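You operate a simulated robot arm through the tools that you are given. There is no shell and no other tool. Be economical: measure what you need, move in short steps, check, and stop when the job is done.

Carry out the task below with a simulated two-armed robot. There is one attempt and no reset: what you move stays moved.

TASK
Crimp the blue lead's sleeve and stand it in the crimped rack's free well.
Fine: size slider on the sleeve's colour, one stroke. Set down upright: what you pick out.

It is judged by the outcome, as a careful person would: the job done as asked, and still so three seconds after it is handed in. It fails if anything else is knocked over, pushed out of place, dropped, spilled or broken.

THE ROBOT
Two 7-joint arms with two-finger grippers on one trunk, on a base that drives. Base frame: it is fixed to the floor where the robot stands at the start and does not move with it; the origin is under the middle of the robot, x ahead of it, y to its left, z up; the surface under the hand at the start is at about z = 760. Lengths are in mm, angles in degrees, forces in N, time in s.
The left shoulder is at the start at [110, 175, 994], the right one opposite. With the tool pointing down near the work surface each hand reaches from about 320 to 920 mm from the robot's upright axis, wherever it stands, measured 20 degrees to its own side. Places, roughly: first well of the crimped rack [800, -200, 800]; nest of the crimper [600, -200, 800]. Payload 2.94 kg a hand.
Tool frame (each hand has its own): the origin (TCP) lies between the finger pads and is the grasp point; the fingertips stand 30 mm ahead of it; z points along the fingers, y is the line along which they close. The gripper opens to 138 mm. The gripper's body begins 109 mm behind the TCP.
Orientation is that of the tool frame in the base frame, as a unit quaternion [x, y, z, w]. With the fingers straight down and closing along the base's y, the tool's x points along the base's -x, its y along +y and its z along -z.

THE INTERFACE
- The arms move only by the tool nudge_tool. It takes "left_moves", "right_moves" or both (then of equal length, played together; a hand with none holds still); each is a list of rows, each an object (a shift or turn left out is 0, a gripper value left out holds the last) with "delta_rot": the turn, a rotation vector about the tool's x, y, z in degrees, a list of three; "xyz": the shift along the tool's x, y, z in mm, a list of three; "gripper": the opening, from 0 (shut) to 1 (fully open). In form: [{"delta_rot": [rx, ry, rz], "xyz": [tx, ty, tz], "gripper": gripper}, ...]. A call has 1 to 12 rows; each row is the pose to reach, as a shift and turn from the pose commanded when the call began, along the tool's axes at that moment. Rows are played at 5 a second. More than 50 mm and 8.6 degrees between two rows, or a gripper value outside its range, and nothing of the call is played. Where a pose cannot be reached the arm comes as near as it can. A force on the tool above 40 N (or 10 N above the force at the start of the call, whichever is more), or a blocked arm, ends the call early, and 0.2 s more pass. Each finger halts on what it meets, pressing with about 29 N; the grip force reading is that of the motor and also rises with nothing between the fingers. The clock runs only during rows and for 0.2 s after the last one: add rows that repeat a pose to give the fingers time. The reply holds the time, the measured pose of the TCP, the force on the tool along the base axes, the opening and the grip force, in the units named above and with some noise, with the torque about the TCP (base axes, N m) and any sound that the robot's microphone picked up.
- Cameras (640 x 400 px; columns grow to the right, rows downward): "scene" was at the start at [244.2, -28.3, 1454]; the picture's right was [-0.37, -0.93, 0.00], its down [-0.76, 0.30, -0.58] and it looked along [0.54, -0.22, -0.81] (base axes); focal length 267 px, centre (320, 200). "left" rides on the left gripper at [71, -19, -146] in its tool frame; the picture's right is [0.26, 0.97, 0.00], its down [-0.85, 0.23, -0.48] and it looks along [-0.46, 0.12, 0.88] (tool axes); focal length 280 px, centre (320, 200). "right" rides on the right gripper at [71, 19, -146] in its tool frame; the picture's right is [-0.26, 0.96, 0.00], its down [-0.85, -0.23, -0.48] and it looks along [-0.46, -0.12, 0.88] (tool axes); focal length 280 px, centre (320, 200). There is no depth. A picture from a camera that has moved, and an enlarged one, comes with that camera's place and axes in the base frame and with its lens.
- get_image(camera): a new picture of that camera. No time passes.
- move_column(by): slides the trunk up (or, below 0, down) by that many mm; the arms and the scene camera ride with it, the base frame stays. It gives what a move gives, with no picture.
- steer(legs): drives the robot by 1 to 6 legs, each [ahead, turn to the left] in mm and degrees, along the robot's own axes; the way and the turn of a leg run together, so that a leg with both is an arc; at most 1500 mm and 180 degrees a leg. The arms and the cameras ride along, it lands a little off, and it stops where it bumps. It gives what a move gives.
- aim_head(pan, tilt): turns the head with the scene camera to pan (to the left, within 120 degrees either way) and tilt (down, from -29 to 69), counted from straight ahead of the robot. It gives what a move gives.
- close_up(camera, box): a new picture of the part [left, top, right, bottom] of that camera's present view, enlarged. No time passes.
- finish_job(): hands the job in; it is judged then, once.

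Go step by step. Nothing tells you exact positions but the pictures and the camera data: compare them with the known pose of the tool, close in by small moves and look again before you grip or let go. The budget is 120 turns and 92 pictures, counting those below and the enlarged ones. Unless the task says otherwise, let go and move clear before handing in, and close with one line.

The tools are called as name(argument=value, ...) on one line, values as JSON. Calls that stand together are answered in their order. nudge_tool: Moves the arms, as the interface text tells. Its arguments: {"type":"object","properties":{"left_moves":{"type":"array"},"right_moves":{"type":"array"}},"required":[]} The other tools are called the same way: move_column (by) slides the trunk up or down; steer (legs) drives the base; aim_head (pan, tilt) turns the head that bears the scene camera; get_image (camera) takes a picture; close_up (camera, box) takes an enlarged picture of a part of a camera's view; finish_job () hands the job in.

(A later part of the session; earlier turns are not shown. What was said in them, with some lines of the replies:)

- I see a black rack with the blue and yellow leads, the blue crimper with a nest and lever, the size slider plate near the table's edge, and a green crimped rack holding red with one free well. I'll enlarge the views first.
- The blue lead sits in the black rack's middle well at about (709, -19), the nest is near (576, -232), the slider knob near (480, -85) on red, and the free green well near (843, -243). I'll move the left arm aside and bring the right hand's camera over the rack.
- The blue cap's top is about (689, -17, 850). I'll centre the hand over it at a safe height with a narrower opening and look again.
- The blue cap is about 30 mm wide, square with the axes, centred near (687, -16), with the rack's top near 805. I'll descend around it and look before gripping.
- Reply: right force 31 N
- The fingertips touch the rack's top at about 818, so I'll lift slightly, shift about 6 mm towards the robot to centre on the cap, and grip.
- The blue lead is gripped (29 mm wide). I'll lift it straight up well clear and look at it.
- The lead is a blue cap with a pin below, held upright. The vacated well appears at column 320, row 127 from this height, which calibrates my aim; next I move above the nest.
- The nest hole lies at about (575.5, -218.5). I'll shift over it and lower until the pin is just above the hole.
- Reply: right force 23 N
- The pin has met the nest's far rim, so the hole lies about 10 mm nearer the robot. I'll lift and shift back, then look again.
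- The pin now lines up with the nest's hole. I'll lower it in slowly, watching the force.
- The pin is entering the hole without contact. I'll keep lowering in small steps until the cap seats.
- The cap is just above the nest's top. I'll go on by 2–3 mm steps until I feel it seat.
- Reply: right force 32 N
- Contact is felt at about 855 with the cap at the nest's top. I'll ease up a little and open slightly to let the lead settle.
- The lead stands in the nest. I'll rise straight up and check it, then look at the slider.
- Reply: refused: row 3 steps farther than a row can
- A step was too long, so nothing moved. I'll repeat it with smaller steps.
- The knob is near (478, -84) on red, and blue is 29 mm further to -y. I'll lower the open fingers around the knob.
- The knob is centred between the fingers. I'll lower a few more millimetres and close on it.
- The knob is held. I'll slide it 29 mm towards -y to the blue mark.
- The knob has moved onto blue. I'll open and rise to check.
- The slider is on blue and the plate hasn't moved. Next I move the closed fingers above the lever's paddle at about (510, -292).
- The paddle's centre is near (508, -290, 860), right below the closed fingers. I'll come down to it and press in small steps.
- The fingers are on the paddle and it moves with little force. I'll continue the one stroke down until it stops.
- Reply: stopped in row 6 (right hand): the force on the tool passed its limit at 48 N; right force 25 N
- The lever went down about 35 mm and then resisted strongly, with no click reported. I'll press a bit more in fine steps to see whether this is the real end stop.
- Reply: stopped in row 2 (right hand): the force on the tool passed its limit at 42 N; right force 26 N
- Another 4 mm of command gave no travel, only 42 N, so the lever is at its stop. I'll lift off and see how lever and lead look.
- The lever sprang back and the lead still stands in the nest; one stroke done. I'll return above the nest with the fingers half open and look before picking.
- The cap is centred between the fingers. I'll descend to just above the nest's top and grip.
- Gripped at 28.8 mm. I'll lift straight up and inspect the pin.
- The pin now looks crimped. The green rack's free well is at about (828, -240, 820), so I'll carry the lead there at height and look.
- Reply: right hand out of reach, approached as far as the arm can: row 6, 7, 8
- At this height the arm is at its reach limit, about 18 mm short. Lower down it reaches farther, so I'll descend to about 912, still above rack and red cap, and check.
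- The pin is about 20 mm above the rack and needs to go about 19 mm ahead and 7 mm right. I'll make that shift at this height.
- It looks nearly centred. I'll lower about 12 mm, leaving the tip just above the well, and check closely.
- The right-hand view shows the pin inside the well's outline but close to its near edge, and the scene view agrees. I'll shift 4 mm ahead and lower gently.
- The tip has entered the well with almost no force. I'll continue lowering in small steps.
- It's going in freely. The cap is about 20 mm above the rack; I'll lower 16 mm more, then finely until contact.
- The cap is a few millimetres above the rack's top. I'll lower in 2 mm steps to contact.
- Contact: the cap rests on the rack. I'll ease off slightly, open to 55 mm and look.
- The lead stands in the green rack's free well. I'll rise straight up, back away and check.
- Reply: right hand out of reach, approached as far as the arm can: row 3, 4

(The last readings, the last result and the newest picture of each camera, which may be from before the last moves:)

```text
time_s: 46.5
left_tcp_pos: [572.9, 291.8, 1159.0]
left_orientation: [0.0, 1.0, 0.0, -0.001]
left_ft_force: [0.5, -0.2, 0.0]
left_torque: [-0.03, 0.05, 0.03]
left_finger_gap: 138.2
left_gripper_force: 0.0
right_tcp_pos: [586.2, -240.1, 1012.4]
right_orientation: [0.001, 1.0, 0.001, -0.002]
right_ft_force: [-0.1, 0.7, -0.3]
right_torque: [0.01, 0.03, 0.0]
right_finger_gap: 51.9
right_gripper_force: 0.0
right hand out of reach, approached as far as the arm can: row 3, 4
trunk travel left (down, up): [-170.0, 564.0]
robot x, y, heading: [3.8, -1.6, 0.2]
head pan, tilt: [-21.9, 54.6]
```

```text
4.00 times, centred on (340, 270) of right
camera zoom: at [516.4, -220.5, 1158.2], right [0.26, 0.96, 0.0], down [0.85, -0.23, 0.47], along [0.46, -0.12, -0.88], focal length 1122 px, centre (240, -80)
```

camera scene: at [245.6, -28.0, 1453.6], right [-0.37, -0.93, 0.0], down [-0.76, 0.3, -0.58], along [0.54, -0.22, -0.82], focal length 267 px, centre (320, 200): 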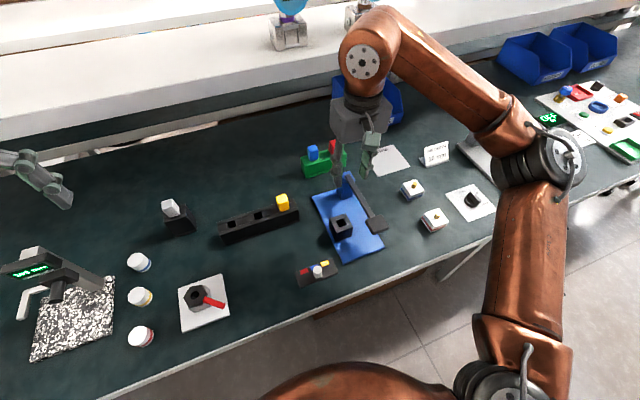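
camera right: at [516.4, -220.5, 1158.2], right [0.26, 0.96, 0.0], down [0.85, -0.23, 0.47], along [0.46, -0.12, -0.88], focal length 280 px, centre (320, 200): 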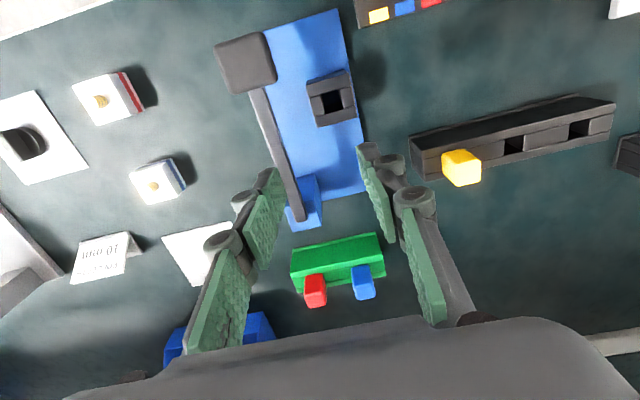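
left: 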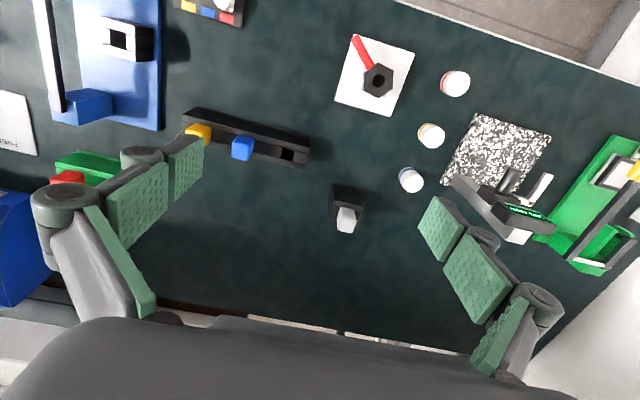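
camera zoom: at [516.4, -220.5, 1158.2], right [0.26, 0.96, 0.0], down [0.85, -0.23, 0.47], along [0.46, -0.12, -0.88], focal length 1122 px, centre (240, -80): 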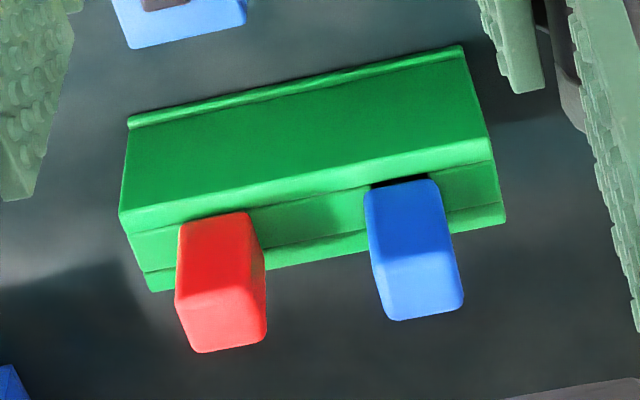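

The blue lead stands upright beside the red one in the green rack. The slider is on blue, the lever is back up, nothing else has moved and both hands are clear, so I'm handing it in.

finish_job()

```text
The job is handed in.
```

I set the size slider to blue, crimped the blue lead's sleeve with one stroke of the lever, and stood the lead upright in the crimped rack's free well.
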